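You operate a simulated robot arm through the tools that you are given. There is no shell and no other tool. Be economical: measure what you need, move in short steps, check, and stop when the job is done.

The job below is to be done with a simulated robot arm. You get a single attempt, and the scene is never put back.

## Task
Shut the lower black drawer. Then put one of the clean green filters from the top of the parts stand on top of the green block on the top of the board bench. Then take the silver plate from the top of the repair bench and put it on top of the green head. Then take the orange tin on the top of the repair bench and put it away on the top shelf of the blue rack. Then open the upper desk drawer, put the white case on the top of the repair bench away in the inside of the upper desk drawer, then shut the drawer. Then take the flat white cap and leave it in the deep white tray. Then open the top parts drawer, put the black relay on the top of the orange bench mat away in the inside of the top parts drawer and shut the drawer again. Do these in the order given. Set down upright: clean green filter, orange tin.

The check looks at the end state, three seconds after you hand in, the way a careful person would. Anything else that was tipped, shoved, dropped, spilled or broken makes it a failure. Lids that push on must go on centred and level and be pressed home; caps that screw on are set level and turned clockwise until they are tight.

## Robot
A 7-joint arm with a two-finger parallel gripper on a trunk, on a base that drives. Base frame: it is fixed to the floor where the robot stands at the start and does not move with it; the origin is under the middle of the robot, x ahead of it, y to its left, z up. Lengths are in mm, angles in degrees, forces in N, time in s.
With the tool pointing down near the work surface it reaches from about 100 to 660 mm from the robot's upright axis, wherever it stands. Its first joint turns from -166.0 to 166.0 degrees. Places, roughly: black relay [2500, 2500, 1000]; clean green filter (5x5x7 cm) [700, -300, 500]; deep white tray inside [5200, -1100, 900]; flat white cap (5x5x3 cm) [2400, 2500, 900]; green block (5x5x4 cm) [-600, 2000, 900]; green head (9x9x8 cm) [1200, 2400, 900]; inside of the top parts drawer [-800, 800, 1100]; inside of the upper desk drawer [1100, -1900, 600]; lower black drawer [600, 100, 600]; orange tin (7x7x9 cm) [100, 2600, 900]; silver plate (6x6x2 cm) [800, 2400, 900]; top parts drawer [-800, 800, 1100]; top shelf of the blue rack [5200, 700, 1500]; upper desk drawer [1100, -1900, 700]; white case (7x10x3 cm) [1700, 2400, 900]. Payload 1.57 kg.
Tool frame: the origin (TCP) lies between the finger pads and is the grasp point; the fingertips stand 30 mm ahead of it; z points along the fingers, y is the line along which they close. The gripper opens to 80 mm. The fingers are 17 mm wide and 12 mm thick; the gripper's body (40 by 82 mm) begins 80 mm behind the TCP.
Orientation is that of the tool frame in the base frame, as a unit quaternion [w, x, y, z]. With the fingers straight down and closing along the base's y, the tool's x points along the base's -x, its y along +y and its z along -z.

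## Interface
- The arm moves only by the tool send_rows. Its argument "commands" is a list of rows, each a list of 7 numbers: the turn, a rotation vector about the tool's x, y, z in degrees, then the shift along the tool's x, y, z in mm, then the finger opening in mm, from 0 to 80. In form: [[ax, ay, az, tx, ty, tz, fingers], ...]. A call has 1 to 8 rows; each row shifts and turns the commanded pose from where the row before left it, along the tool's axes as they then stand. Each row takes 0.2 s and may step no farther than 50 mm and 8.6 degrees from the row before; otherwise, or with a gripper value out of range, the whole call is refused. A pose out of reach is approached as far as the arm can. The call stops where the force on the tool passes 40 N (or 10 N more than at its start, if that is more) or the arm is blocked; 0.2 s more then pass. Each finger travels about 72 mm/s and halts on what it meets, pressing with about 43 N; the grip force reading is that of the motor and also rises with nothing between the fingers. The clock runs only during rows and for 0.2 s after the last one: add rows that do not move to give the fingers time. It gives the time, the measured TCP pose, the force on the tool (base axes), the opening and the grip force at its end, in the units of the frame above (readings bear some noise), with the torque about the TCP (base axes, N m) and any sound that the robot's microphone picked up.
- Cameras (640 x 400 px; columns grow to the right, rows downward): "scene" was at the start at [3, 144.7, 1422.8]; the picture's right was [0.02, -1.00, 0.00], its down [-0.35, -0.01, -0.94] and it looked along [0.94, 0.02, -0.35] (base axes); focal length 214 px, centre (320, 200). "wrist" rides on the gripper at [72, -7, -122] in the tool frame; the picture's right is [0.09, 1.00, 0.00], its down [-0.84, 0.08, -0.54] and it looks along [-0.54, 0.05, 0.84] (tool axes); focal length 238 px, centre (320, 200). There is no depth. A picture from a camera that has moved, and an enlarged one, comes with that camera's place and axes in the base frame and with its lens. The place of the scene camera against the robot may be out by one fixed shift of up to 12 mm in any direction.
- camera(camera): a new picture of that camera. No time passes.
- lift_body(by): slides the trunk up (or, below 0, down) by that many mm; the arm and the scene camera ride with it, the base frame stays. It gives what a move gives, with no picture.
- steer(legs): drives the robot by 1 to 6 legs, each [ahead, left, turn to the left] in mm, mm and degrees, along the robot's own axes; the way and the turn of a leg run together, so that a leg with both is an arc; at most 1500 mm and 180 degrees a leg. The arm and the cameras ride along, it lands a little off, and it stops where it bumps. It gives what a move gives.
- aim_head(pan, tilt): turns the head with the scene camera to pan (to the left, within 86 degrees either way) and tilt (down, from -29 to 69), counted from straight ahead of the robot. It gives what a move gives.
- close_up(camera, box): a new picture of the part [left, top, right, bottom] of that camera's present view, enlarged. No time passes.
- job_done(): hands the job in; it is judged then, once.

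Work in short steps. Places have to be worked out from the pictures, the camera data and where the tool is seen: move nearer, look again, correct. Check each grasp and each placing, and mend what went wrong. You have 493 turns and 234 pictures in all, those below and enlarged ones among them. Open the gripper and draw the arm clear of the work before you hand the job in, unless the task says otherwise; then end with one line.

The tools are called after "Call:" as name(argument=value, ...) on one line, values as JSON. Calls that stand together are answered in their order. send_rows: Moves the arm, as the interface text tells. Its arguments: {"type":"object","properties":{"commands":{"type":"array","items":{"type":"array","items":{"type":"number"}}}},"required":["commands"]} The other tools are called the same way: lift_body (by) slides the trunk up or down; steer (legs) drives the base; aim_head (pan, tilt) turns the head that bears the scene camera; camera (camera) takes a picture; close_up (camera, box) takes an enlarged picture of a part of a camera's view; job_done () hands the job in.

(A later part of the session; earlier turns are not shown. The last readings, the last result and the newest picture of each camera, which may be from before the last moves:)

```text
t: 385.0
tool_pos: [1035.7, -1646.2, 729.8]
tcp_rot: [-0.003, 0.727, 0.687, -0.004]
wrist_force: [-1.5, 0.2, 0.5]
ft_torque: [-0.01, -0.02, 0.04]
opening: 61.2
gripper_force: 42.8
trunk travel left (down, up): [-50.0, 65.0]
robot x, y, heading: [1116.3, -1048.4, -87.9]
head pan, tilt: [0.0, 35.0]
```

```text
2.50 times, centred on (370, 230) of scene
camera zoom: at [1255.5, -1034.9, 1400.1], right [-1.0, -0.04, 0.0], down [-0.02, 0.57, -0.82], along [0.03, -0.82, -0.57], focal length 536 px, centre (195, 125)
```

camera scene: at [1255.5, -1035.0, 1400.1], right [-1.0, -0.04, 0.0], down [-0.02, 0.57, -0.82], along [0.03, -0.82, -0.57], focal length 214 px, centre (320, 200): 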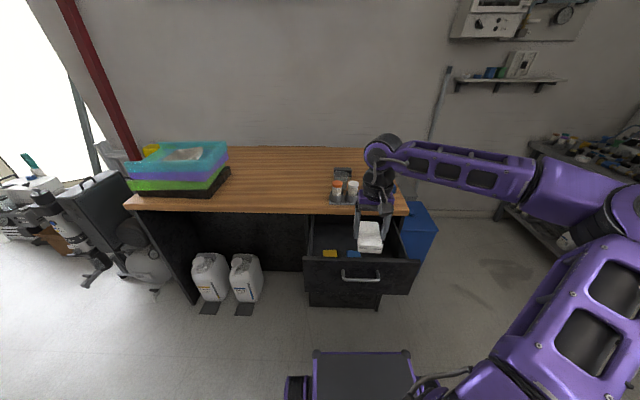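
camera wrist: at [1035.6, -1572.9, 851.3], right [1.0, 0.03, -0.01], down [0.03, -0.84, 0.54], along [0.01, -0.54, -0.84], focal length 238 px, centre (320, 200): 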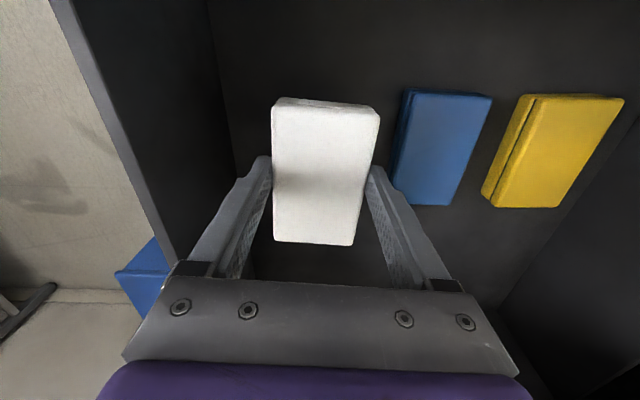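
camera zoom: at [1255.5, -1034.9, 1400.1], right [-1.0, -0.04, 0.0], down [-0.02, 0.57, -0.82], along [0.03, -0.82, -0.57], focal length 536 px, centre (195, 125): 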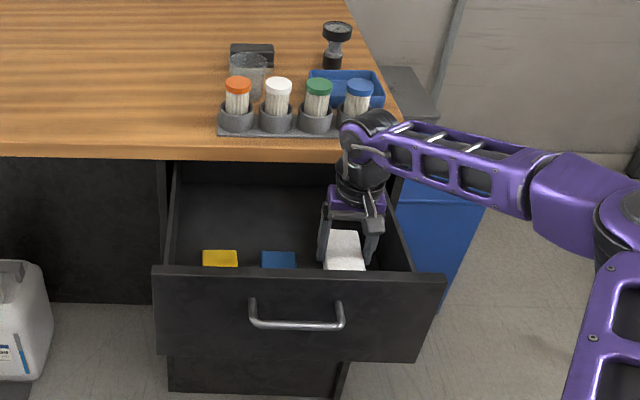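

Clear on both sides. I continue down toward the floor of the drawer.

Call:
send_rows(commands=[[0, 0, 0, 0, 0, 20, 45], [0, 0, 0, 0, 0, 20, 45], [0, 0, 0, 0, 0, 10, 45], [0, 0, 0, 0, 0, 5, 45], [0, 0, 0, 0, 0, 5, 45]])

Call:
send_rows(commands=[[0, 0, 0, 0, 0, 4, 45], [0, 0, 0, 0, 0, 4, 45], [0, 0, 0, 0, 0, 4, 45], [0, 0, 0, 0, 0, 4, 45], [0, 0, 0, 0, 0, 4, 45], [0, 0, 0, 0, 0, 4, 45]])

```text
t: 386.2
tool_pos: [1033.8, -1646.7, 672.9]
tcp_rot: [-0.003, 0.727, 0.686, -0.004]
wrist_force: [1.1, 1.2, 12.1]
ft_torque: [0.38, -0.42, -0.01]
opening: 60.9
gripper_force: 42.7
trunk travel left (down, up): [-50.0, 65.0]
robot x, y, heading: [1115.6, -1045.5, -87.6]
head pan, tilt: [0.0, 35.0]
```

```text
t: 386.8
tool_pos: [1034.9, -1652.2, 672.0]
tcp_rot: [0.002, 0.728, 0.686, -0.007]
wrist_force: [-0.4, -1.6, 16.0]
ft_torque: [0.65, -0.02, 0.0]
opening: 61.3
gripper_force: 43.4
trunk travel left (down, up): [-50.0, 65.0]
robot x, y, heading: [1115.1, -1046.5, -87.9]
head pan, tilt: [0.0, 35.0]
stopped in row 2: the force on the tool passed its limit at 42 N (the readings are from after the stop); the commanded pose is now the measured one
```

The case rests on the drawer floor. I release it and lift out.

Call:
send_rows(commands=[[0, 0, 0, 0, 0, -1, 45], [0, 0, 0, 0, 0, 0, 64], [0, 0, 0, 0, 0, 0, 72], [0, 0, 0, 0, 0, 0, 72]])

Call:
send_rows(commands=[[0, 0, 0, 0, 0, -20, 72], [0, 0, 0, 0, 0, -40, 72], [0, 0, 0, 0, 0, -45, 72], [0, 0, 0, 0, 0, -45, 72], [0, 0, 0, 0, 0, -45, 72], [0, 0, 0, 20, 0, -40, 72], [0, 0, 0, 30, 0, -35, 72]])

Call:
camera(camera="wrist")

```text
t: 387.8
tool_pos: [1033.8, -1648.6, 670.4]
tcp_rot: [0.0, 0.727, 0.686, -0.006]
wrist_force: [-0.2, 1.3, -0.6]
ft_torque: [0.01, 0.01, -0.02]
opening: 71.7
gripper_force: 0.1
trunk travel left (down, up): [-50.0, 65.0]
robot x, y, heading: [1113.7, -1044.5, -87.5]
head pan, tilt: [0.0, 35.0]
```

```text
t: 389.4
tool_pos: [1040.6, -1597.4, 939.7]
tcp_rot: [0.0, 0.727, 0.686, -0.006]
wrist_force: [-0.4, -0.3, -0.1]
ft_torque: [0.04, -0.01, -0.01]
opening: 72.2
gripper_force: 0.1
trunk travel left (down, up): [-50.0, 65.0]
robot x, y, heading: [1115.3, -1045.3, -87.8]
head pan, tilt: [0.0, 35.0]
```

```text
101 pictures are left
camera wrist: at [1041.2, -1524.1, 1061.5], right [1.0, 0.03, -0.01], down [0.03, -0.84, 0.55], along [0.01, -0.55, -0.84], focal length 238 px, centre (320, 200)
```

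wrist: 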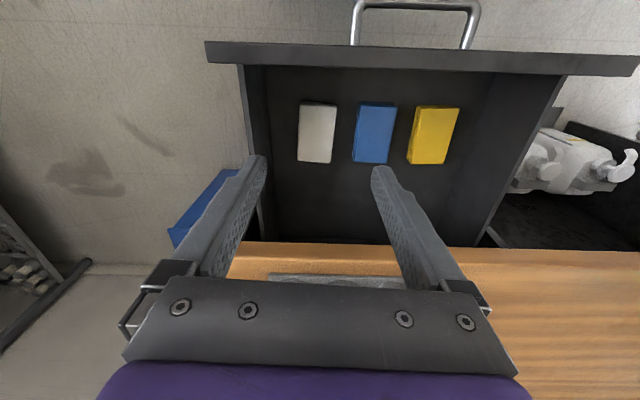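

The case lies beside the others. Now I close the drawer: I bring the closed fingers in front of the drawer face beside the handle (x≈1245).

Call:
send_rows(commands=[[0, 0, -3, 28, 34, 0, 20], [0, 0, 0, 28, 34, 0, 0], [0, 0, 0, 28, 34, 0, 0], [0, 0, 0, 28, 34, 0, 0], [0, 0, 0, 28, 34, 0, 0], [0, 0, 0, 20, 34, 0, 0]])

Call:
send_rows(commands=[[0, 0, 0, 0, 0, 40, 0], [0, 0, 0, 0, 0, 40, 0], [0, 0, 0, 0, 0, 40, 0], [0, 0, 0, 0, 0, 40, 0], [0, -8, 0, 0, 0, 10, 0], [0, -8, 0, 0, 0, 5, 0], [0, -8, 0, 0, 0, 0, 0], [0, -8, 0, 0, 0, 0, 0]])

Call:
camera(camera="wrist")

Call:
camera(camera="scene")

```text
t: 390.8
tool_pos: [1247.0, -1439.6, 936.3]
tcp_rot: [0.0, 0.71, 0.705, -0.005]
wrist_force: [0.0, -0.5, 0.1]
ft_torque: [-0.01, -0.02, 0.04]
opening: 0.0
gripper_force: 21.1
trunk travel left (down, up): [-50.0, 65.0]
robot x, y, heading: [1116.1, -1044.1, -87.5]
head pan, tilt: [0.0, 35.0]
```

```text
t: 392.6
tool_pos: [1244.0, -1444.0, 762.1]
tcp_rot: [0.195, 0.681, 0.677, -0.201]
wrist_force: [0.3, 0.6, -0.1]
ft_torque: [0.02, 0.0, 0.0]
opening: 0.1
gripper_force: 21.0
trunk travel left (down, up): [-50.0, 65.0]
robot x, y, heading: [1114.9, -1044.6, -87.6]
head pan, tilt: [0.0, 35.0]
```

```text
100 pictures are left
camera wrist: at [1240.1, -1316.2, 826.0], right [1.0, 0.07, -0.06], down [0.08, -0.41, 0.91], along [0.04, -0.91, -0.42], focal length 238 px, centre (320, 200)
```

wrist: 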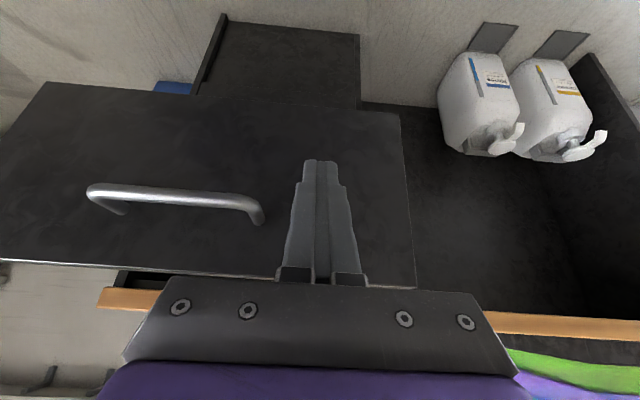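

```text
99 pictures are left
camera scene: at [1255.4, -1035.0, 1400.1], right [-1.0, -0.04, 0.0], down [-0.02, 0.57, -0.82], along [0.03, -0.82, -0.57], focal length 214 px, centre (320, 200)
```

scene: 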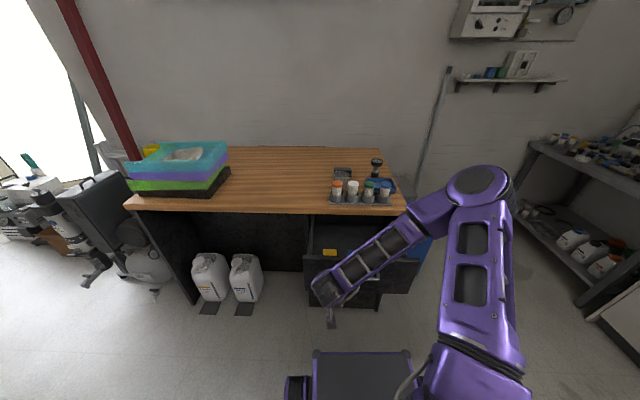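

I tilt a bit more, lower, and push the face inward.

Call:
send_rows(commands=[[0, -8, 0, 0, 0, 0, 0], [0, -8, 0, 0, 0, 0, 0], [0, 0, 0, 15, 0, 14, 0], [0, 0, 0, 15, 0, 14, 0], [0, 0, 0, -23, 0, 26, 0], [0, 0, 0, -20, 0, 22, 0], [0, 0, 0, -20, 0, 22, 0], [0, 0, 0, -20, 0, 22, 0]])

Call:
send_rows(commands=[[0, 0, 0, -17, 0, 19, 0], [0, 0, 0, -17, 0, 19, 0], [0, 0, 0, -17, 0, 19, 0], [0, 0, 0, -17, 0, 19, 0], [0, 0, 0, -17, 0, 19, 0], [0, 0, 0, -12, 0, 13, 0], [0, 0, 0, -10, 0, 11, 0], [0, 0, 0, -10, 0, 11, 0]])

Call:
camera(camera="wrist")

```text
t: 394.4
tool_pos: [1242.6, -1569.5, 723.4]
tcp_rot: [0.287, 0.645, 0.644, -0.295]
wrist_force: [-0.5, 0.3, -0.4]
ft_torque: [-0.01, -0.01, -0.04]
opening: 0.1
gripper_force: 21.3
trunk travel left (down, up): [-50.0, 65.0]
robot x, y, heading: [1113.4, -1046.1, -87.9]
head pan, tilt: [0.0, 35.0]
```

```text
t: 396.2
tool_pos: [1243.7, -1742.8, 725.8]
tcp_rot: [0.287, 0.645, 0.644, -0.294]
wrist_force: [0.3, -0.1, -0.8]
ft_torque: [0.0, 0.0, -0.02]
opening: 0.0
gripper_force: 21.4
trunk travel left (down, up): [-50.0, 65.0]
robot x, y, heading: [1115.1, -1047.9, -87.7]
head pan, tilt: [0.0, 35.0]
```

```text
98 pictures are left
camera wrist: at [1239.3, -1602.9, 751.4], right [1.0, 0.06, -0.08], down [0.08, -0.15, 0.99], along [0.04, -0.99, -0.15], focal length 238 px, centre (320, 200)
```

wrist: 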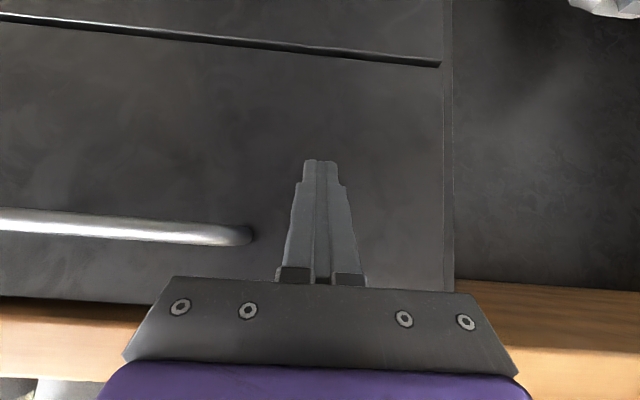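

Almost shut. I push on until there's resistance.

Call:
send_rows(commands=[[0, 0, 0, -5, 0, 5.5, 0], [0, 0, 0, -5, 0, 5.5, 0], [0, 0, 0, -4, 0, 4.5, 0], [0, 0, 0, -4, 0, 4.5, 0], [0, 0, 0, -4, 0, 4.5, 0]])

Call:
camera(camera="wrist")

Call:
close_up(camera="scene", box=[280, 180, 440, 310])

```text
t: 396.6
tool_pos: [1242.9, -1744.9, 722.7]
tcp_rot: [0.285, 0.646, 0.645, -0.291]
wrist_force: [-2.2, 17.3, 10.1]
ft_torque: [-0.05, -0.09, -0.03]
opening: 0.1
gripper_force: 21.7
trunk travel left (down, up): [-50.0, 65.0]
robot x, y, heading: [1114.7, -1044.7, -87.8]
head pan, tilt: [0.0, 35.0]
stopped in row 2: the force on the tool passed its limit at 50 N (the readings are from after the stop); the commanded pose is now the measured one
```

```text
97 pictures are left
camera wrist: at [1239.8, -1604.8, 750.3], right [1.0, 0.06, -0.08], down [0.08, -0.16, 0.98], along [0.04, -0.99, -0.16], focal length 238 px, centre (320, 200)
```

wrist: 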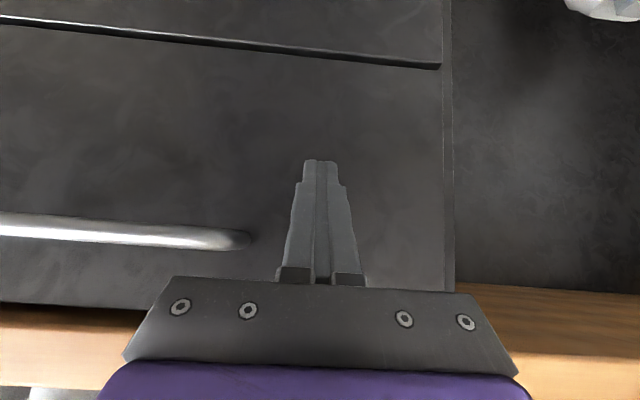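

```text
3.08 times, centred on (360, 245) of scene
camera zoom: at [1255.2, -1033.1, 1400.2], right [-1.0, -0.04, 0.0], down [-0.02, 0.57, -0.82], along [0.03, -0.82, -0.57], focal length 660 px, centre (197, 62)
```

zoom: 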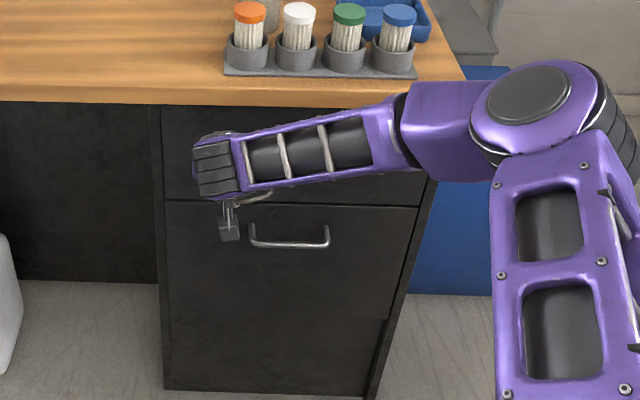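

The drawer is shut. I retreat and fold the arm up, then head to the repair bench for the flat white cap.

Call:
send_rows(commands=[[0, 0, 0, 23, 0, -26, 40], [0, 0, 0, 26, 0, -29, 40], [0, 0, 0, 26, 0, -29, 40], [0, 8, 0, 10, 0, -30, 60], [0, 8, 0, 0, 0, -40, 60], [0, 8, 0, 0, 0, -40, 60], [0, 8, 0, 0, 0, -40, 60], [0, 8, 0, 0, 0, -40, 60]])

Call:
send_rows(commands=[[0, 8, 0, 0, -40, 0, 70], [0, 0, 0, 0, -45, -10, 70], [0, 0, 0, 0, -40, -10, 70]])

Call:
steer(legs=[[40, 0, 0], [0, -880, -2], [0, 0, 180], [1500, 0, 0], [1280, 0, 0]])

```text
t: 398.4
tool_pos: [1246.1, -1531.6, 875.0]
tcp_rot: [0.046, 0.707, 0.704, -0.051]
wrist_force: [0.1, -0.2, 0.4]
ft_torque: [-0.03, 0.01, -0.03]
opening: 60.0
gripper_force: 0.2
trunk travel left (down, up): [-50.0, 65.0]
robot x, y, heading: [1113.3, -1043.8, -87.6]
head pan, tilt: [0.0, 35.0]
```

```text
t: 399.2
tool_pos: [1119.7, -1529.9, 896.2]
tcp_rot: [-0.004, 0.709, 0.705, -0.003]
wrist_force: [0.1, -0.2, -0.1]
ft_torque: [-0.02, 0.03, 0.01]
opening: 70.1
gripper_force: 0.0
trunk travel left (down, up): [-50.0, 65.0]
robot x, y, heading: [1114.0, -1044.7, -87.7]
head pan, tilt: [0.0, 35.0]
```

```text
t: 428.8
tool_pos: [455.8, 2135.7, 895.7]
tcp_rot: [0.003, -0.667, 0.745, -0.004]
wrist_force: [0.1, 0.5, -0.2]
ft_torque: [0.01, 0.02, -0.01]
opening: 70.0
gripper_force: 0.0
trunk travel left (down, up): [-50.0, 65.0]
robot x, y, heading: [412.5, 1653.3, 86.3]
head pan, tilt: [0.0, 35.0]
```

Call:
send_rows(commands=[[0, 0, 0, 20, 10, -40, 70], [0, 0, 0, 20, 10, -40, 70], [0, 0, 0, 20, 10, -20, 70]])

Call:
steer(legs=[[90, 0, 3.7], [0, -1500, 0], [0, -450, 0]])

Call:
aim_head(pan=0, tilt=30)

Call:
camera(camera="scene")

Call:
camera(camera="wrist")

```text
t: 429.6
tool_pos: [420.7, 2076.6, 995.5]
tcp_rot: [0.002, -0.667, 0.745, -0.005]
wrist_force: [0.2, -0.5, 0.0]
ft_torque: [-0.02, 0.0, 0.02]
opening: 69.9
gripper_force: 0.0
trunk travel left (down, up): [-50.0, 65.0]
robot x, y, heading: [412.1, 1648.7, 86.1]
head pan, tilt: [0.0, 35.0]
```

```text
t: 449.6
tool_pos: [2382.1, 2153.3, 996.1]
tcp_rot: [0.003, -0.684, 0.729, -0.003]
wrist_force: [0.4, 0.2, 0.4]
ft_torque: [-0.01, 0.01, -0.03]
opening: 70.3
gripper_force: 0.1
trunk travel left (down, up): [-50.0, 65.0]
robot x, y, heading: [2395.1, 1723.9, 89.1]
head pan, tilt: [0.0, 35.0]
```

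```text
t: 450.2
tool_pos: [2381.8, 2152.4, 995.0]
tcp_rot: [0.004, -0.686, 0.728, -0.004]
wrist_force: [-0.2, 0.2, -0.3]
ft_torque: [-0.01, -0.05, 0.04]
opening: 70.0
gripper_force: 0.0
trunk travel left (down, up): [-50.0, 65.0]
robot x, y, heading: [2393.7, 1728.2, 89.3]
head pan, tilt: [0.0, 30.0]
```

```text
95 pictures are left
camera scene: at [2254.7, 1732.2, 1407.8], right [1.0, -0.02, 0.0], down [-0.01, -0.5, -0.87], along [0.01, 0.87, -0.5], focal length 214 px, centre (320, 200)
```

scene: 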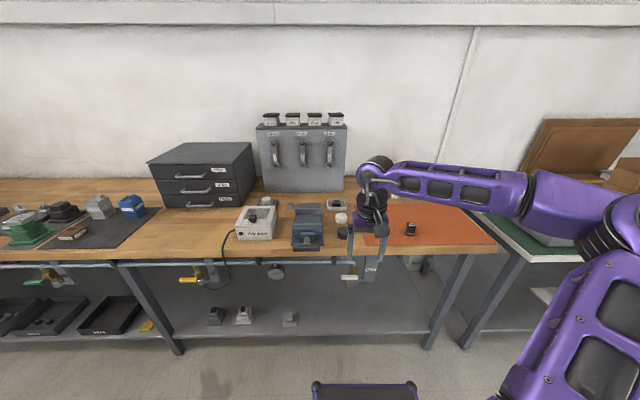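

```text
94 pictures are left
camera wrist: at [2385.2, 2081.0, 1117.2], right [-1.0, -0.03, -0.01], down [-0.03, 0.84, 0.54], along [-0.01, 0.54, -0.84], focal length 238 px, centre (320, 200)
```

wrist: 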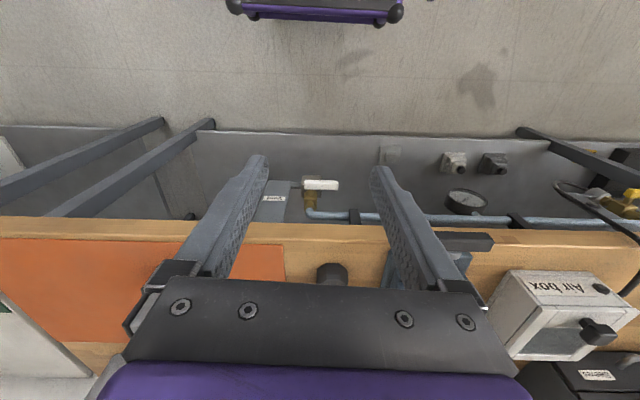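

Call:
close_up(camera="scene", box=[280, 180, 440, 280])

```text
4.00 times, centred on (360, 230) of scene
camera zoom: at [2254.7, 1732.2, 1407.8], right [1.0, -0.02, 0.0], down [-0.01, -0.5, -0.87], along [0.01, 0.87, -0.5], focal length 858 px, centre (160, 80)
```

zoom: 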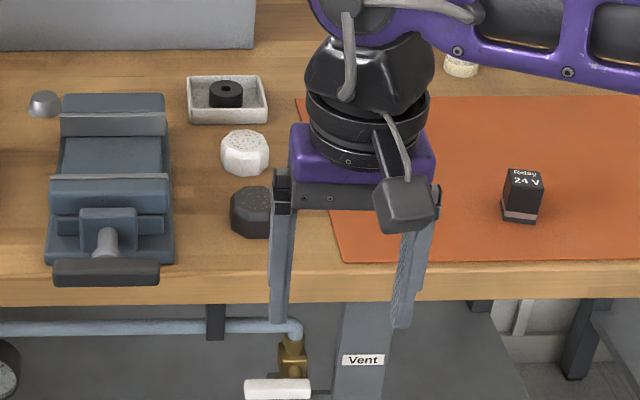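

The white cap is near (2353,2484). I drive 100 mm ahead and move the hand over for a look.

Call:
steer(legs=[[100, 0, 0]])

Call:
send_rows(commands=[[0, 0, 0, -40, 6, 0, 70], [0, 0, 0, -40, 6, 0, 70], [0, 0, 0, -40, 6, 0, 70]])

Call:
camera(camera="wrist")

```text
t: 451.4
tool_pos: [2381.7, 2251.7, 996.2]
tcp_rot: [0.004, -0.686, 0.728, -0.003]
wrist_force: [0.5, -0.7, 0.3]
ft_torque: [-0.03, -0.02, -0.02]
opening: 70.0
gripper_force: 0.0
trunk travel left (down, up): [-50.0, 65.0]
robot x, y, heading: [2396.1, 1825.7, 89.3]
head pan, tilt: [0.0, 30.0]
```

```text
t: 452.2
tool_pos: [2371.8, 2374.1, 994.9]
tcp_rot: [0.002, -0.686, 0.728, -0.003]
wrist_force: [-0.1, -1.2, 1.2]
ft_torque: [0.0, 0.03, -0.02]
opening: 69.8
gripper_force: 0.1
trunk travel left (down, up): [-50.0, 65.0]
robot x, y, heading: [2397.5, 1826.5, 89.3]
head pan, tilt: [0.0, 30.0]
```

```text
92 pictures are left
camera wrist: at [2375.0, 2302.5, 1116.5], right [-1.0, -0.03, -0.01], down [-0.03, 0.84, 0.54], along [-0.01, 0.54, -0.84], focal length 238 px, centre (320, 200)
```

wrist: 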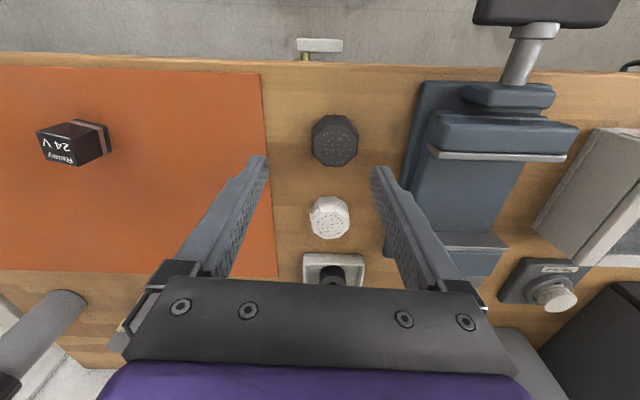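

Cap centre ≈ (2357,2470). I move above it and check.

Call:
send_rows(commands=[[0, 0, 0, -48, 10, 0, 70], [0, 0, 0, -48, 10, 0, 70], [0, 0, 0, 0, 0, 35, 70]])

Call:
camera(camera="wrist")

```text
t: 453.0
tool_pos: [2357.7, 2471.7, 959.8]
tcp_rot: [0.003, -0.686, 0.727, -0.003]
wrist_force: [0.1, 0.1, -0.8]
ft_torque: [0.0, -0.03, 0.0]
opening: 69.7
gripper_force: 0.0
trunk travel left (down, up): [-50.0, 65.0]
robot x, y, heading: [2397.9, 1823.6, 89.2]
head pan, tilt: [0.0, 30.0]
```

```text
91 pictures are left
camera wrist: at [2360.7, 2401.1, 1081.1], right [-1.0, -0.03, -0.01], down [-0.03, 0.84, 0.54], along [-0.01, 0.54, -0.84], focal length 238 px, centre (320, 200)
```

wrist: 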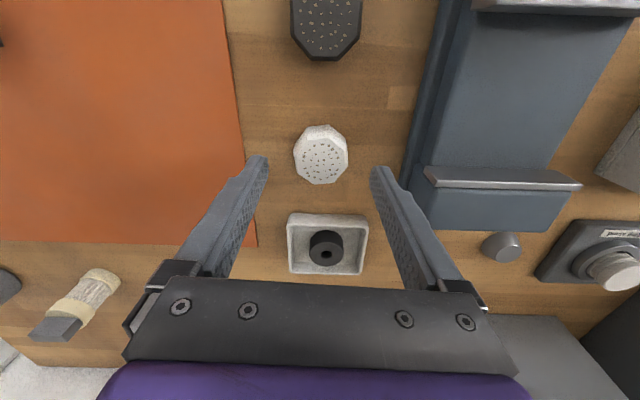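

Centre refined to (2358,2482). I descend and grip.

Call:
send_rows(commands=[[0, 0, 0, -10, 0, 20, 70], [0, 0, 0, 0, 0, 30, 70], [0, 0, 0, 0, 0, 8, 70], [0, 0, 0, 0, 0, 0, 30], [0, 0, 0, 0, 0, 0, 30], [0, 0, 0, 0, 0, 0, 30]])

Call:
camera(camera="wrist")

```text
t: 454.4
tool_pos: [2359.1, 2479.0, 902.6]
tcp_rot: [0.003, -0.685, 0.728, -0.004]
wrist_force: [1.1, -0.6, 0.9]
ft_torque: [0.01, 0.02, 0.02]
opening: 49.4
gripper_force: 43.1
trunk travel left (down, up): [-50.0, 65.0]
robot x, y, heading: [2394.6, 1827.7, 89.1]
head pan, tilt: [0.0, 30.0]
```

```text
90 pictures are left
camera wrist: at [2362.1, 2408.3, 1024.3], right [-1.0, -0.03, -0.01], down [-0.03, 0.84, 0.54], along [-0.01, 0.54, -0.84], focal length 238 px, centre (320, 200)
```

wrist: 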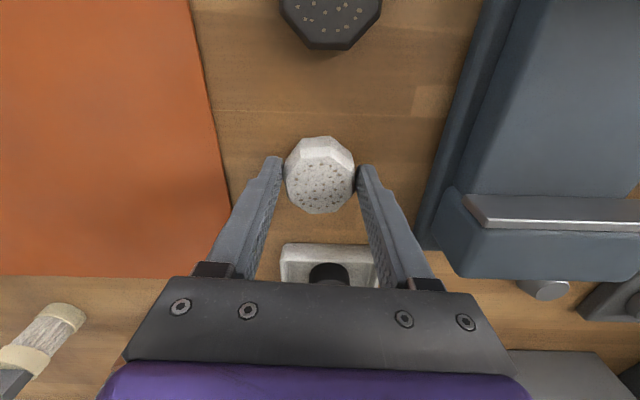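

Cap held. I lift, retract, and take the long way round to the door-side cabinet with the white tray.

Call:
send_rows(commands=[[0, 0, 0, 0, 0, -30, 30], [0, 0, 0, 0, 0, -45, 30], [0, 0, 0, 20, 0, -40, 30], [0, 0, 0, 48, 0, 0, 30], [0, 0, 0, 48, 0, 0, 30], [0, 0, 0, 48, 0, 0, 30], [0, 0, 0, 48, -10, 0, 30]])

Call:
steer(legs=[[-80, 0, 0.9], [0, 1500, 0], [0, 640, 0], [0, 0, -179], [1500, 0, 0], [1350, 0, 0]])

```text
t: 456.0
tool_pos: [2358.9, 2267.1, 1017.7]
tcp_rot: [0.002, -0.686, 0.728, -0.004]
wrist_force: [-0.3, 1.0, -2.0]
ft_torque: [-0.03, -0.01, 0.0]
opening: 48.7
gripper_force: 43.1
trunk travel left (down, up): [-50.0, 65.0]
robot x, y, heading: [2392.9, 1825.6, 89.4]
head pan, tilt: [0.0, 30.0]
```

```text
t: 498.1
tool_pos: [320.3, -1515.9, 1017.2]
tcp_rot: [-0.003, 0.721, 0.693, -0.003]
wrist_force: [0.0, -0.1, -0.9]
ft_torque: [0.0, -0.01, 0.03]
opening: 46.9
gripper_force: 43.1
trunk travel left (down, up): [-50.0, 65.0]
robot x, y, heading: [274.6, -1075.5, -89.6]
head pan, tilt: [0.0, 30.0]
```

The opening shrank slightly; I check the grip, then turn to face +x.

Call:
camera(camera="wrist")

Call:
steer(legs=[[0, 0, 90], [0, -280, 0]])

Call:
camera(camera="scene")

```text
89 pictures are left
camera wrist: at [319.0, -1442.4, 1139.5], right [1.0, 0.05, -0.01], down [0.05, -0.84, 0.54], along [0.02, -0.54, -0.84], focal length 238 px, centre (320, 200)
```

wrist: 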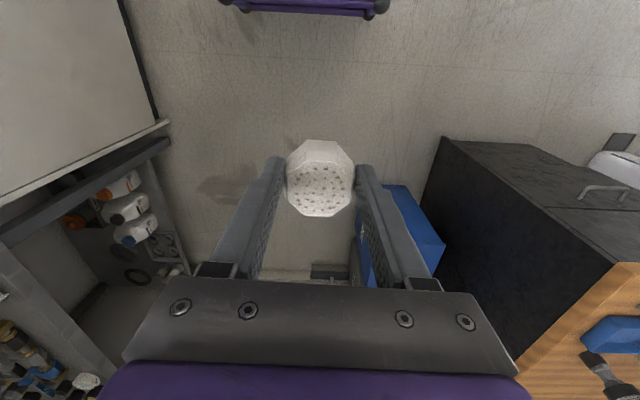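

```text
t: 505.3
tool_pos: [719.6, -1306.1, 1017.6]
tcp_rot: [0.0, 0.017, 1.0, -0.004]
wrist_force: [-0.6, -0.6, 0.0]
ft_torque: [-0.03, 0.0, 0.01]
opening: 47.0
gripper_force: 43.0
trunk travel left (down, up): [-50.0, 65.0]
robot x, y, heading: [277.6, -1359.0, 0.6]
head pan, tilt: [0.0, 30.0]
```

```text
88 pictures are left
camera scene: at [277.3, -1210.3, 1407.8], right [0.01, -1.0, 0.0], down [-0.5, -0.01, -0.87], along [0.87, 0.01, -0.5], focal length 214 px, centre (320, 200)
```

scene: 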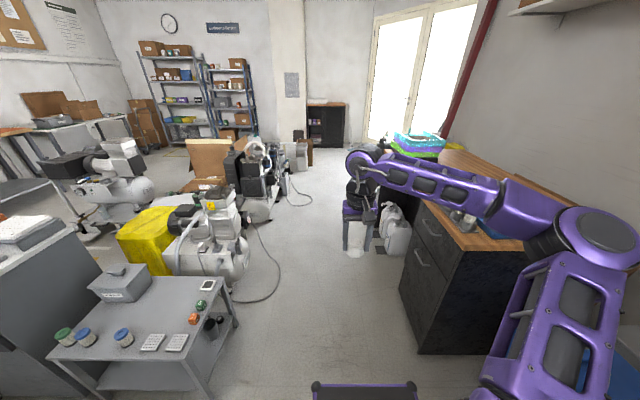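

Corridor at y≈-1360 is clear between hoses and desk. I drive ahead in stages.

Call:
steer(legs=[[1500, 0, -0.6], [1200, 0, 0]])

Call:
camera(camera="scene")

```text
t: 518.2
tool_pos: [3383.2, -1339.5, 1018.3]
tcp_rot: [0.0, 0.037, 0.999, -0.004]
wrist_force: [0.0, 0.5, -0.5]
ft_torque: [0.0, -0.04, -0.01]
opening: 46.9
gripper_force: 43.1
trunk travel left (down, up): [-50.0, 65.0]
robot x, y, heading: [2940.7, -1372.2, -1.9]
head pan, tilt: [0.0, 30.0]
```

```text
87 pictures are left
camera scene: at [2945.4, -1227.8, 1407.8], right [-0.03, -1.0, 0.0], down [-0.5, 0.01, -0.87], along [0.87, -0.02, -0.5], focal length 214 px, centre (320, 200)
```

scene: 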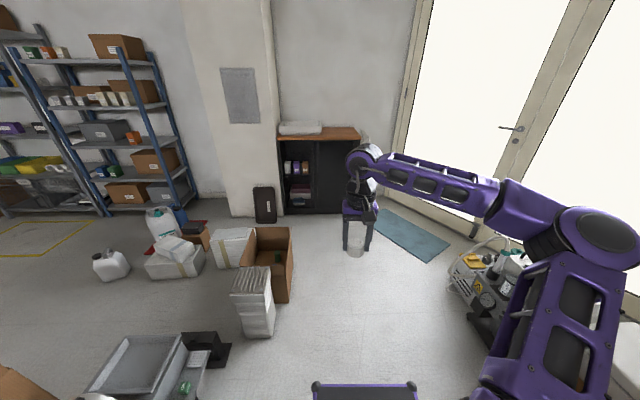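

I continue past the carton toward the cabinet by the door, then look at the tray.

Call:
steer(legs=[[1000, 0, 1.9], [620, 0, 0], [0, 170, 0]])

Call:
aim_head(pan=0, tilt=25)

Call:
camera(camera="scene")

Call:
camera(camera="wrist")

```text
t: 527.8
tool_pos: [5018.4, -1256.6, 1019.1]
tcp_rot: [0.001, 0.018, 1.0, -0.005]
wrist_force: [-0.1, -0.1, -1.0]
ft_torque: [-0.01, 0.0, 0.01]
opening: 46.6
gripper_force: 43.4
trunk travel left (down, up): [-50.0, 65.0]
robot x, y, heading: [4577.2, -1302.8, 0.3]
head pan, tilt: [0.0, 30.0]
stopped in leg 3: the robot was blocked; the commanded pose is now the measured one
```

```text
t: 528.4
tool_pos: [5018.6, -1255.9, 1016.9]
tcp_rot: [0.001, 0.017, 1.0, -0.005]
wrist_force: [-0.6, -0.3, -0.9]
ft_torque: [0.0, 0.0, -0.04]
opening: 47.1
gripper_force: 43.3
trunk travel left (down, up): [-50.0, 65.0]
robot x, y, heading: [4580.9, -1303.7, 0.7]
head pan, tilt: [0.0, 25.0]
```

```text
86 pictures are left
camera scene: at [4579.7, -1160.9, 1415.8], right [0.01, -1.0, 0.0], down [-0.42, 0.0, -0.91], along [0.91, 0.01, -0.42], focal length 214 px, centre (320, 200)
```

scene: 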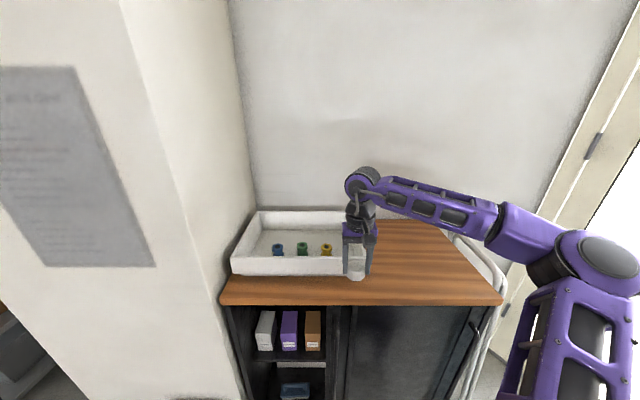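

```text
85 pictures are left
camera wrist: at [4948.3, -1258.7, 1139.7], right [-0.06, 1.0, -0.01], down [0.84, 0.05, 0.54], along [0.54, 0.02, -0.84], focal length 238 px, centre (320, 200)
```

wrist: 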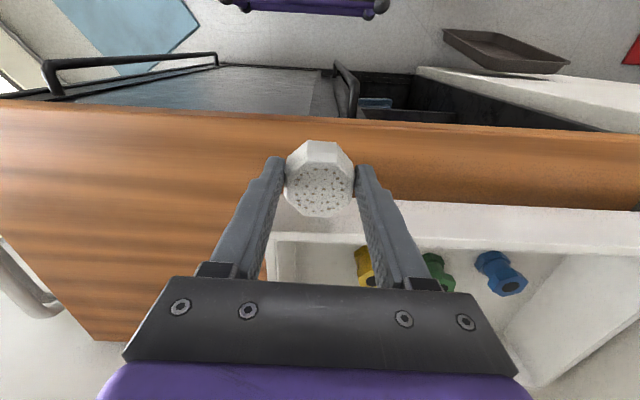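

The base touched the carton on the left; I shift away a little to the right and go ahead 110 mm, then look down into the tray.

Call:
steer(legs=[[0, -15, 0], [110, 0, 0]])

Call:
send_rows(commands=[[0, 0, 0, -30, 0, -20, 30], [0, 0, 0, -35, 0, 0, 30]])

Call:
camera(camera="wrist")

Call:
aim_head(pan=86, tilt=45)

Call:
camera(camera="scene")

```text
t: 529.8
tool_pos: [5059.9, -1271.3, 1017.6]
tcp_rot: [-0.007, 0.014, 1.0, -0.007]
wrist_force: [0.9, 0.3, -1.1]
ft_torque: [-0.01, 0.02, 0.01]
opening: 47.0
gripper_force: 42.8
trunk travel left (down, up): [-50.0, 65.0]
robot x, y, heading: [4623.7, -1315.9, 0.1]
head pan, tilt: [0.0, 25.0]
stopped in leg 2: the force on the tool passed its limit at 48 N (the readings are from after the stop); the commanded pose is now the measured one
```

```text
t: 530.4
tool_pos: [5127.9, -1272.3, 1037.0]
tcp_rot: [-0.004, 0.015, 1.0, -0.007]
wrist_force: [0.0, -0.1, -0.9]
ft_torque: [-0.01, -0.03, 0.02]
opening: 46.8
gripper_force: 42.9
trunk travel left (down, up): [-50.0, 65.0]
robot x, y, heading: [4626.5, -1317.7, 0.2]
head pan, tilt: [0.0, 25.0]
```

```text
84 pictures are left
camera wrist: at [5057.8, -1275.0, 1160.3], right [-0.06, 1.0, -0.01], down [0.84, 0.06, 0.53], along [0.53, 0.02, -0.85], focal length 238 px, centre (320, 200)
```

wrist: 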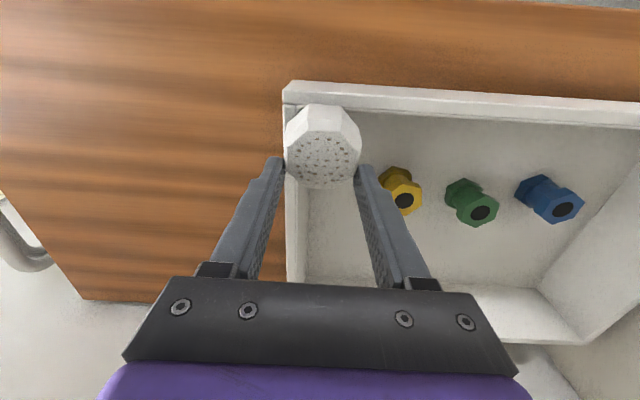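

```text
t: 532.0
tool_pos: [5126.6, -1272.8, 1037.9]
tcp_rot: [-0.006, 0.015, 1.0, -0.007]
wrist_force: [-0.4, 0.4, -0.7]
ft_torque: [0.01, -0.01, -0.02]
opening: 47.0
gripper_force: 43.0
trunk travel left (down, up): [-50.0, 65.0]
robot x, y, heading: [4624.5, -1317.3, 0.6]
head pan, tilt: [85.9, 45.0]
```

```text
83 pictures are left
camera scene: at [4538.1, -1094.8, 1385.3], right [1.0, -0.06, 0.0], down [-0.05, -0.71, -0.71], along [0.05, 0.71, -0.71], focal length 214 px, centre (320, 200)
```

scene: 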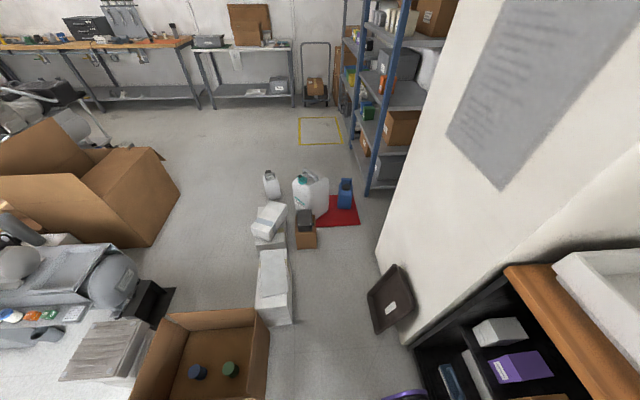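

The held cap's lower edge struck the tray's front wall (rim is at z≈990), shifting the cap in the grip. I raise the hand well above the rim before going further in, then inspect the cap.

Call:
send_rows(commands=[[0, 0, 0, 0, 0, -30, 30], [0, 0, 0, 0, 0, -30, 30]])

Call:
close_up(camera="wrist", box=[220, 80, 420, 300])

Call:
aim_head(pan=0, tilt=25)

Call:
camera(camera="scene")

```text
t: 532.6
tool_pos: [5125.8, -1272.6, 1097.2]
tcp_rot: [-0.006, 0.015, 1.0, -0.007]
wrist_force: [-0.5, -0.5, -0.6]
ft_torque: [0.0, 0.03, -0.03]
opening: 46.9
gripper_force: 43.0
trunk travel left (down, up): [-50.0, 65.0]
robot x, y, heading: [4621.8, -1316.9, 0.5]
head pan, tilt: [85.9, 45.0]
```

```text
1.82 times, centred on (320, 190) of wrist
camera zoom: at [5057.4, -1275.1, 1219.0], right [-0.06, 1.0, -0.01], down [0.85, 0.06, 0.53], along [0.53, 0.02, -0.85], focal length 433 px, centre (320, 218)
```

zoom: 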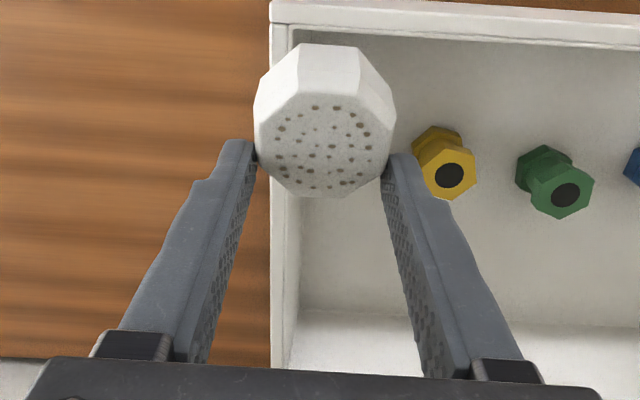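

```text
t: 534.2
tool_pos: [5126.4, -1272.8, 1096.6]
tcp_rot: [-0.006, 0.015, 1.0, -0.007]
wrist_force: [-0.3, -0.2, -0.2]
ft_torque: [0.03, -0.04, 0.01]
opening: 46.8
gripper_force: 42.4
trunk travel left (down, up): [-50.0, 65.0]
robot x, y, heading: [4623.4, -1319.4, 0.3]
head pan, tilt: [0.0, 25.0]
```

```text
81 pictures are left
camera scene: at [4625.0, -1175.2, 1415.8], right [0.01, -1.0, 0.0], down [-0.42, 0.0, -0.91], along [0.91, 0.01, -0.42], focal length 214 px, centre (320, 200)
```

scene: 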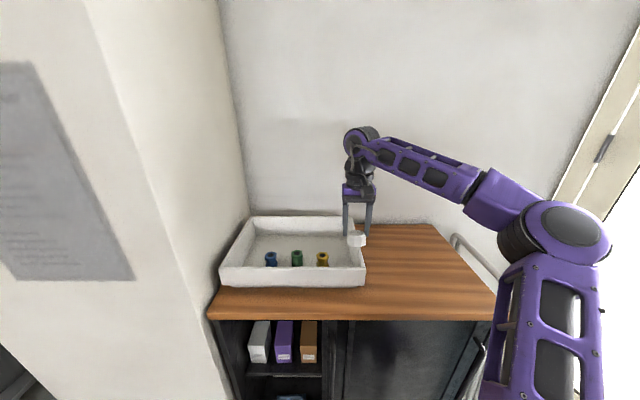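

Tray hasn't visibly moved, and the cap is still held. I drive 75 mm closer and move over the free back area of the tray.

Call:
steer(legs=[[75, 0, 0]])

Call:
send_rows(commands=[[0, 0, 0, -35, 24, 0, 30], [0, 0, 0, -35, 24, 0, 30], [0, 0, 0, -33, 24, 0, 30]])

Call:
camera(camera="wrist")

Call:
close_up(camera="scene", box=[190, 120, 420, 330])

```text
t: 535.1
tool_pos: [5146.9, -1270.8, 1095.5]
tcp_rot: [-0.008, 0.012, 1.0, -0.007]
wrist_force: [-0.8, 0.2, -0.3]
ft_torque: [-0.01, 0.0, -0.02]
opening: 46.8
gripper_force: 42.6
trunk travel left (down, up): [-50.0, 65.0]
robot x, y, heading: [4644.3, -1321.8, 1.0]
head pan, tilt: [0.0, 25.0]
stopped in leg 1: the robot was blocked; the commanded pose is now the measured one
```

```text
t: 536.0
tool_pos: [5249.1, -1198.1, 1091.5]
tcp_rot: [-0.008, 0.012, 1.0, -0.007]
wrist_force: [-1.5, 0.0, -0.5]
ft_torque: [0.05, -0.01, 0.0]
opening: 47.1
gripper_force: 43.2
trunk travel left (down, up): [-50.0, 65.0]
robot x, y, heading: [4644.4, -1320.0, 0.9]
head pan, tilt: [0.0, 25.0]
```

```text
80 pictures are left
camera wrist: at [5180.8, -1201.2, 1214.2], right [-0.07, 1.0, -0.01], down [0.85, 0.06, 0.53], along [0.53, 0.03, -0.85], focal length 238 px, centre (320, 200)
```

wrist: 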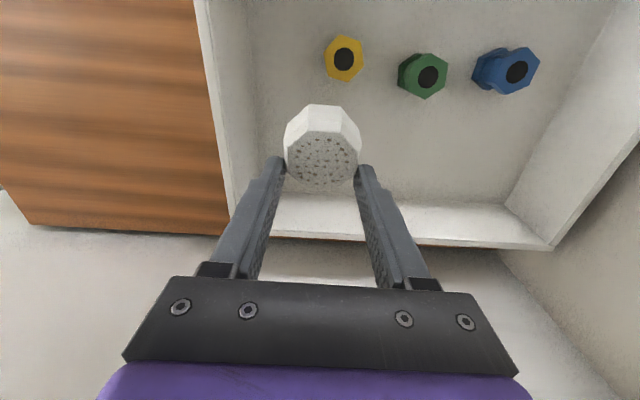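

```text
1.90 times, centred on (305, 225) of scene
camera zoom: at [4643.7, -1175.4, 1415.8], right [0.01, -1.0, 0.0], down [-0.42, -0.01, -0.91], along [0.91, 0.01, -0.42], focal length 408 px, centre (349, 152)
```

zoom: 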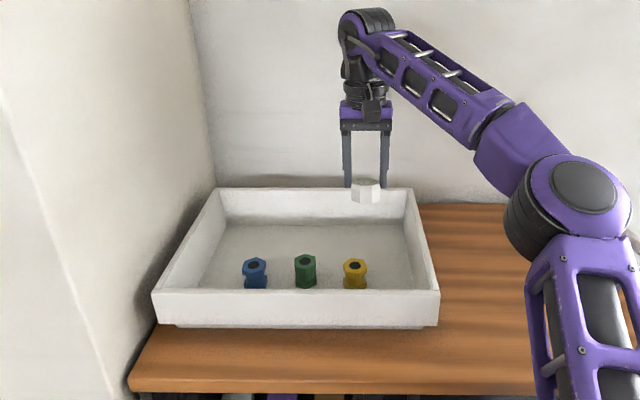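

The base is stopped by the cabinet; reach is still sufficient. I extend 40 mm more and lower toward the tray floor.

Call:
send_rows(commands=[[0, 0, 0, -40, 0, 0, 30], [0, 0, 0, 0, 0, 40, 30], [0, 0, 0, 0, 0, 40, 30], [0, 0, 0, 0, 0, 40, 30]])

Call:
camera(camera="wrist")

Call:
close_up(camera="scene", box=[250, 150, 420, 310])

```text
t: 537.0
tool_pos: [5266.9, -1208.4, 967.8]
tcp_rot: [-0.007, 0.012, 1.0, -0.007]
wrist_force: [-1.0, 1.0, -0.3]
ft_torque: [0.0, 0.03, 0.0]
opening: 47.0
gripper_force: 42.9
out of reach, approached as far as the arm can: row 1
trunk travel left (down, up): [-50.0, 65.0]
robot x, y, heading: [4643.7, -1320.0, 0.6]
head pan, tilt: [0.0, 25.0]
```

```text
78 pictures are left
camera wrist: at [5198.0, -1211.1, 1090.3], right [-0.07, 1.0, -0.01], down [0.85, 0.06, 0.53], along [0.53, 0.03, -0.85], focal length 238 px, centre (320, 200)
```

wrist: 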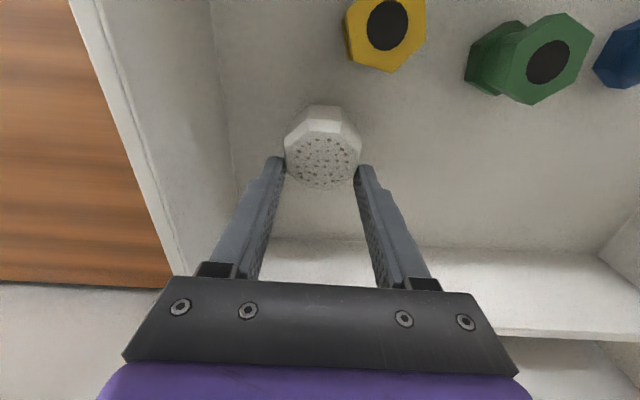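

```text
2.50 times, centred on (335, 230) of scene
camera zoom: at [4643.8, -1175.1, 1415.9], right [0.01, -1.0, 0.0], down [-0.42, -0.01, -0.91], along [0.91, 0.01, -0.42], focal length 536 px, centre (282, 125)
```

zoom: 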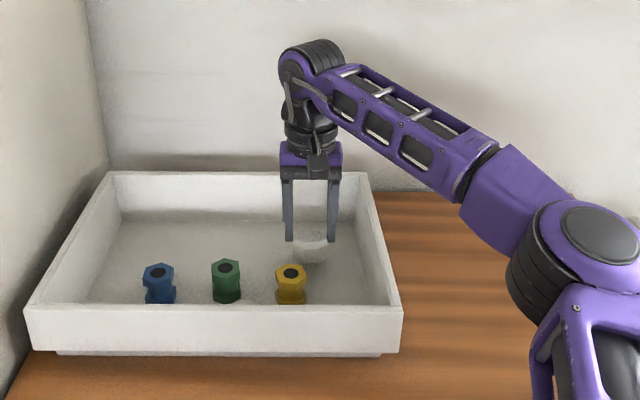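

Clear of the other pieces and of the walls. I lower in small steps until contact.

Call:
send_rows(commands=[[0, 0, 0, 0, 0, 15, 30], [0, 0, 0, 0, 0, 10, 30], [0, 0, 0, 0, 0, 5, 30], [0, 0, 0, 0, 0, 5, 30], [0, 0, 0, 0, 0, 4, 30], [0, 0, 0, 0, 0, 4, 30], [0, 0, 0, 0, 0, 4, 30]])

Call:
camera(camera="wrist")

```text
t: 538.2
tool_pos: [5265.2, -1210.0, 934.8]
tcp_rot: [-0.004, 0.011, 1.0, -0.004]
wrist_force: [-8.7, -3.2, 14.3]
ft_torque: [0.34, 0.09, 0.3]
opening: 47.2
gripper_force: 43.0
trunk travel left (down, up): [-50.0, 65.0]
robot x, y, heading: [4643.9, -1319.4, 1.1]
head pan, tilt: [0.0, 25.0]
stopped in row 6: the force on the tool passed its limit at 42 N (the readings are from after the stop); the commanded pose is now the measured one
```

```text
76 pictures are left
camera wrist: at [5195.6, -1213.3, 1056.9], right [-0.07, 1.0, -0.01], down [0.84, 0.06, 0.53], along [0.53, 0.03, -0.85], focal length 238 px, centre (320, 200)
```

wrist: 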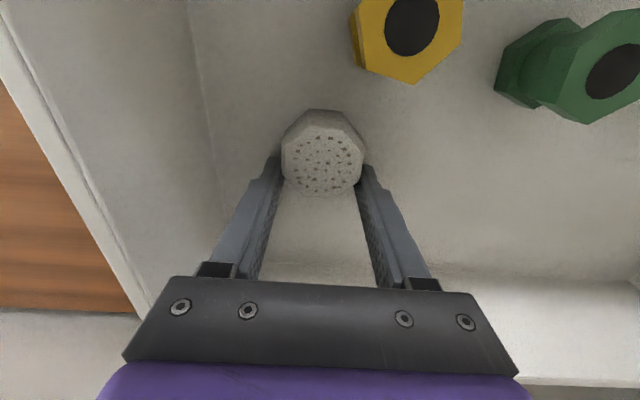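

The cap is on the tray floor. I release and lift.

Call:
send_rows(commands=[[0, 0, 0, 0, 0, -1, 30], [0, 0, 0, 0, 0, 0, 55], [0, 0, 0, 0, 0, 0, 64], [0, 0, 0, 0, 0, 0, 64], [0, 0, 0, 0, 0, -25, 64], [0, 0, 0, 0, 0, -45, 64], [0, 0, 0, 0, 0, -45, 64]])

Call:
camera(camera="wrist")

```text
t: 539.8
tool_pos: [5269.4, -1210.6, 1049.3]
tcp_rot: [-0.006, 0.011, 1.0, -0.004]
wrist_force: [0.3, -0.7, -0.1]
ft_torque: [0.03, -0.03, 0.0]
opening: 63.8
gripper_force: 0.0
trunk travel left (down, up): [-50.0, 65.0]
robot x, y, heading: [4644.4, -1316.2, 1.1]
head pan, tilt: [0.0, 25.0]
```

```text
75 pictures are left
camera wrist: at [5200.2, -1213.0, 1171.6], right [-0.07, 1.0, -0.01], down [0.84, 0.06, 0.53], along [0.53, 0.03, -0.85], focal length 238 px, centre (320, 200)
```

wrist: 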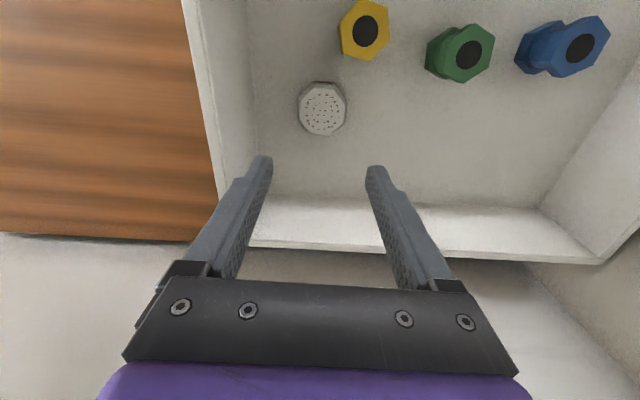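

The cap lies flat in the tray. Next the top parts drawer: I retract the arm and back out along the same corridor.

Call:
send_rows(commands=[[0, 0, 0, 0, 0, -40, 60], [0, 0, 0, 45, 0, 0, 60], [0, 0, 0, 45, -10, 0, 60], [0, 0, 0, 45, -30, 0, 60], [0, 0, 0, 45, -30, 10, 60]])

Call:
steer(legs=[[-100, -30, -1], [-200, -20, 0], [-1500, 0, 0]])

Call:
camera(camera="scene")

```text
refused: row 4 steps farther than a row can; nothing moved
```

```text
t: 549.2
tool_pos: [3461.4, -1263.3, 1048.8]
tcp_rot: [-0.004, 0.018, 1.0, -0.005]
wrist_force: [-0.1, 0.0, 0.1]
ft_torque: [0.0, -0.02, 0.0]
opening: 64.2
gripper_force: 0.1
trunk travel left (down, up): [-50.0, 65.0]
robot x, y, heading: [2839.0, -1361.8, 0.1]
head pan, tilt: [0.0, 25.0]
```

```text
74 pictures are left
camera scene: at [2837.6, -1220.3, 1415.8], right [0.0, -1.0, 0.0], down [-0.42, 0.0, -0.91], along [0.91, 0.0, -0.42], focal length 214 px, centre (320, 200)
```

scene: 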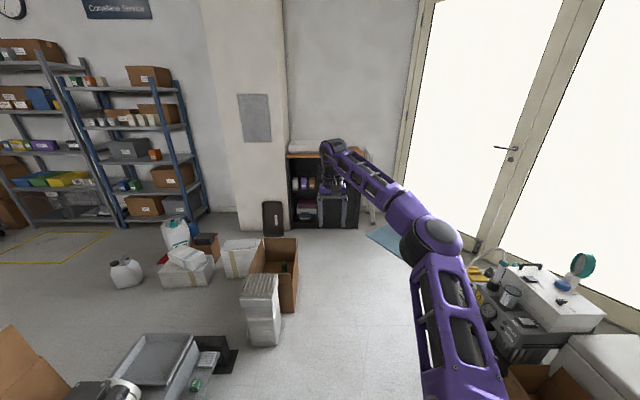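

The retract was refused, but the fingers cleared the rim (no contact). I retract the arm now and continue back.

Call:
send_rows(commands=[[0, 0, 0, 45, -15, 0, 60], [0, 0, 0, 45, -15, 0, 60], [0, 0, 0, 45, -15, 5, 60], [0, 0, 0, 45, -15, 10, 60]])

Call:
steer(legs=[[-1500, 0, 0], [-1080, 0, 0], [0, 0, 90], [1500, 0, 0], [500, 0, 0]])

```text
t: 550.2
tool_pos: [3277.9, -1319.1, 1036.8]
tcp_rot: [-0.006, 0.018, 1.0, -0.003]
wrist_force: [0.2, 0.5, -0.4]
ft_torque: [0.0, 0.03, -0.03]
opening: 60.2
gripper_force: 0.0
trunk travel left (down, up): [-50.0, 65.0]
robot x, y, heading: [2835.5, -1365.2, 0.1]
head pan, tilt: [0.0, 25.0]
```

```text
t: 576.4
tool_pos: [172.5, 1087.8, 1037.2]
tcp_rot: [0.001, -0.701, 0.713, -0.007]
wrist_force: [0.3, -0.7, 1.1]
ft_torque: [-0.03, 0.03, 0.01]
opening: 60.3
gripper_force: 0.2
trunk travel left (down, up): [-50.0, 65.0]
robot x, y, heading: [227.9, 646.3, 91.2]
head pan, tilt: [0.0, 25.0]
```

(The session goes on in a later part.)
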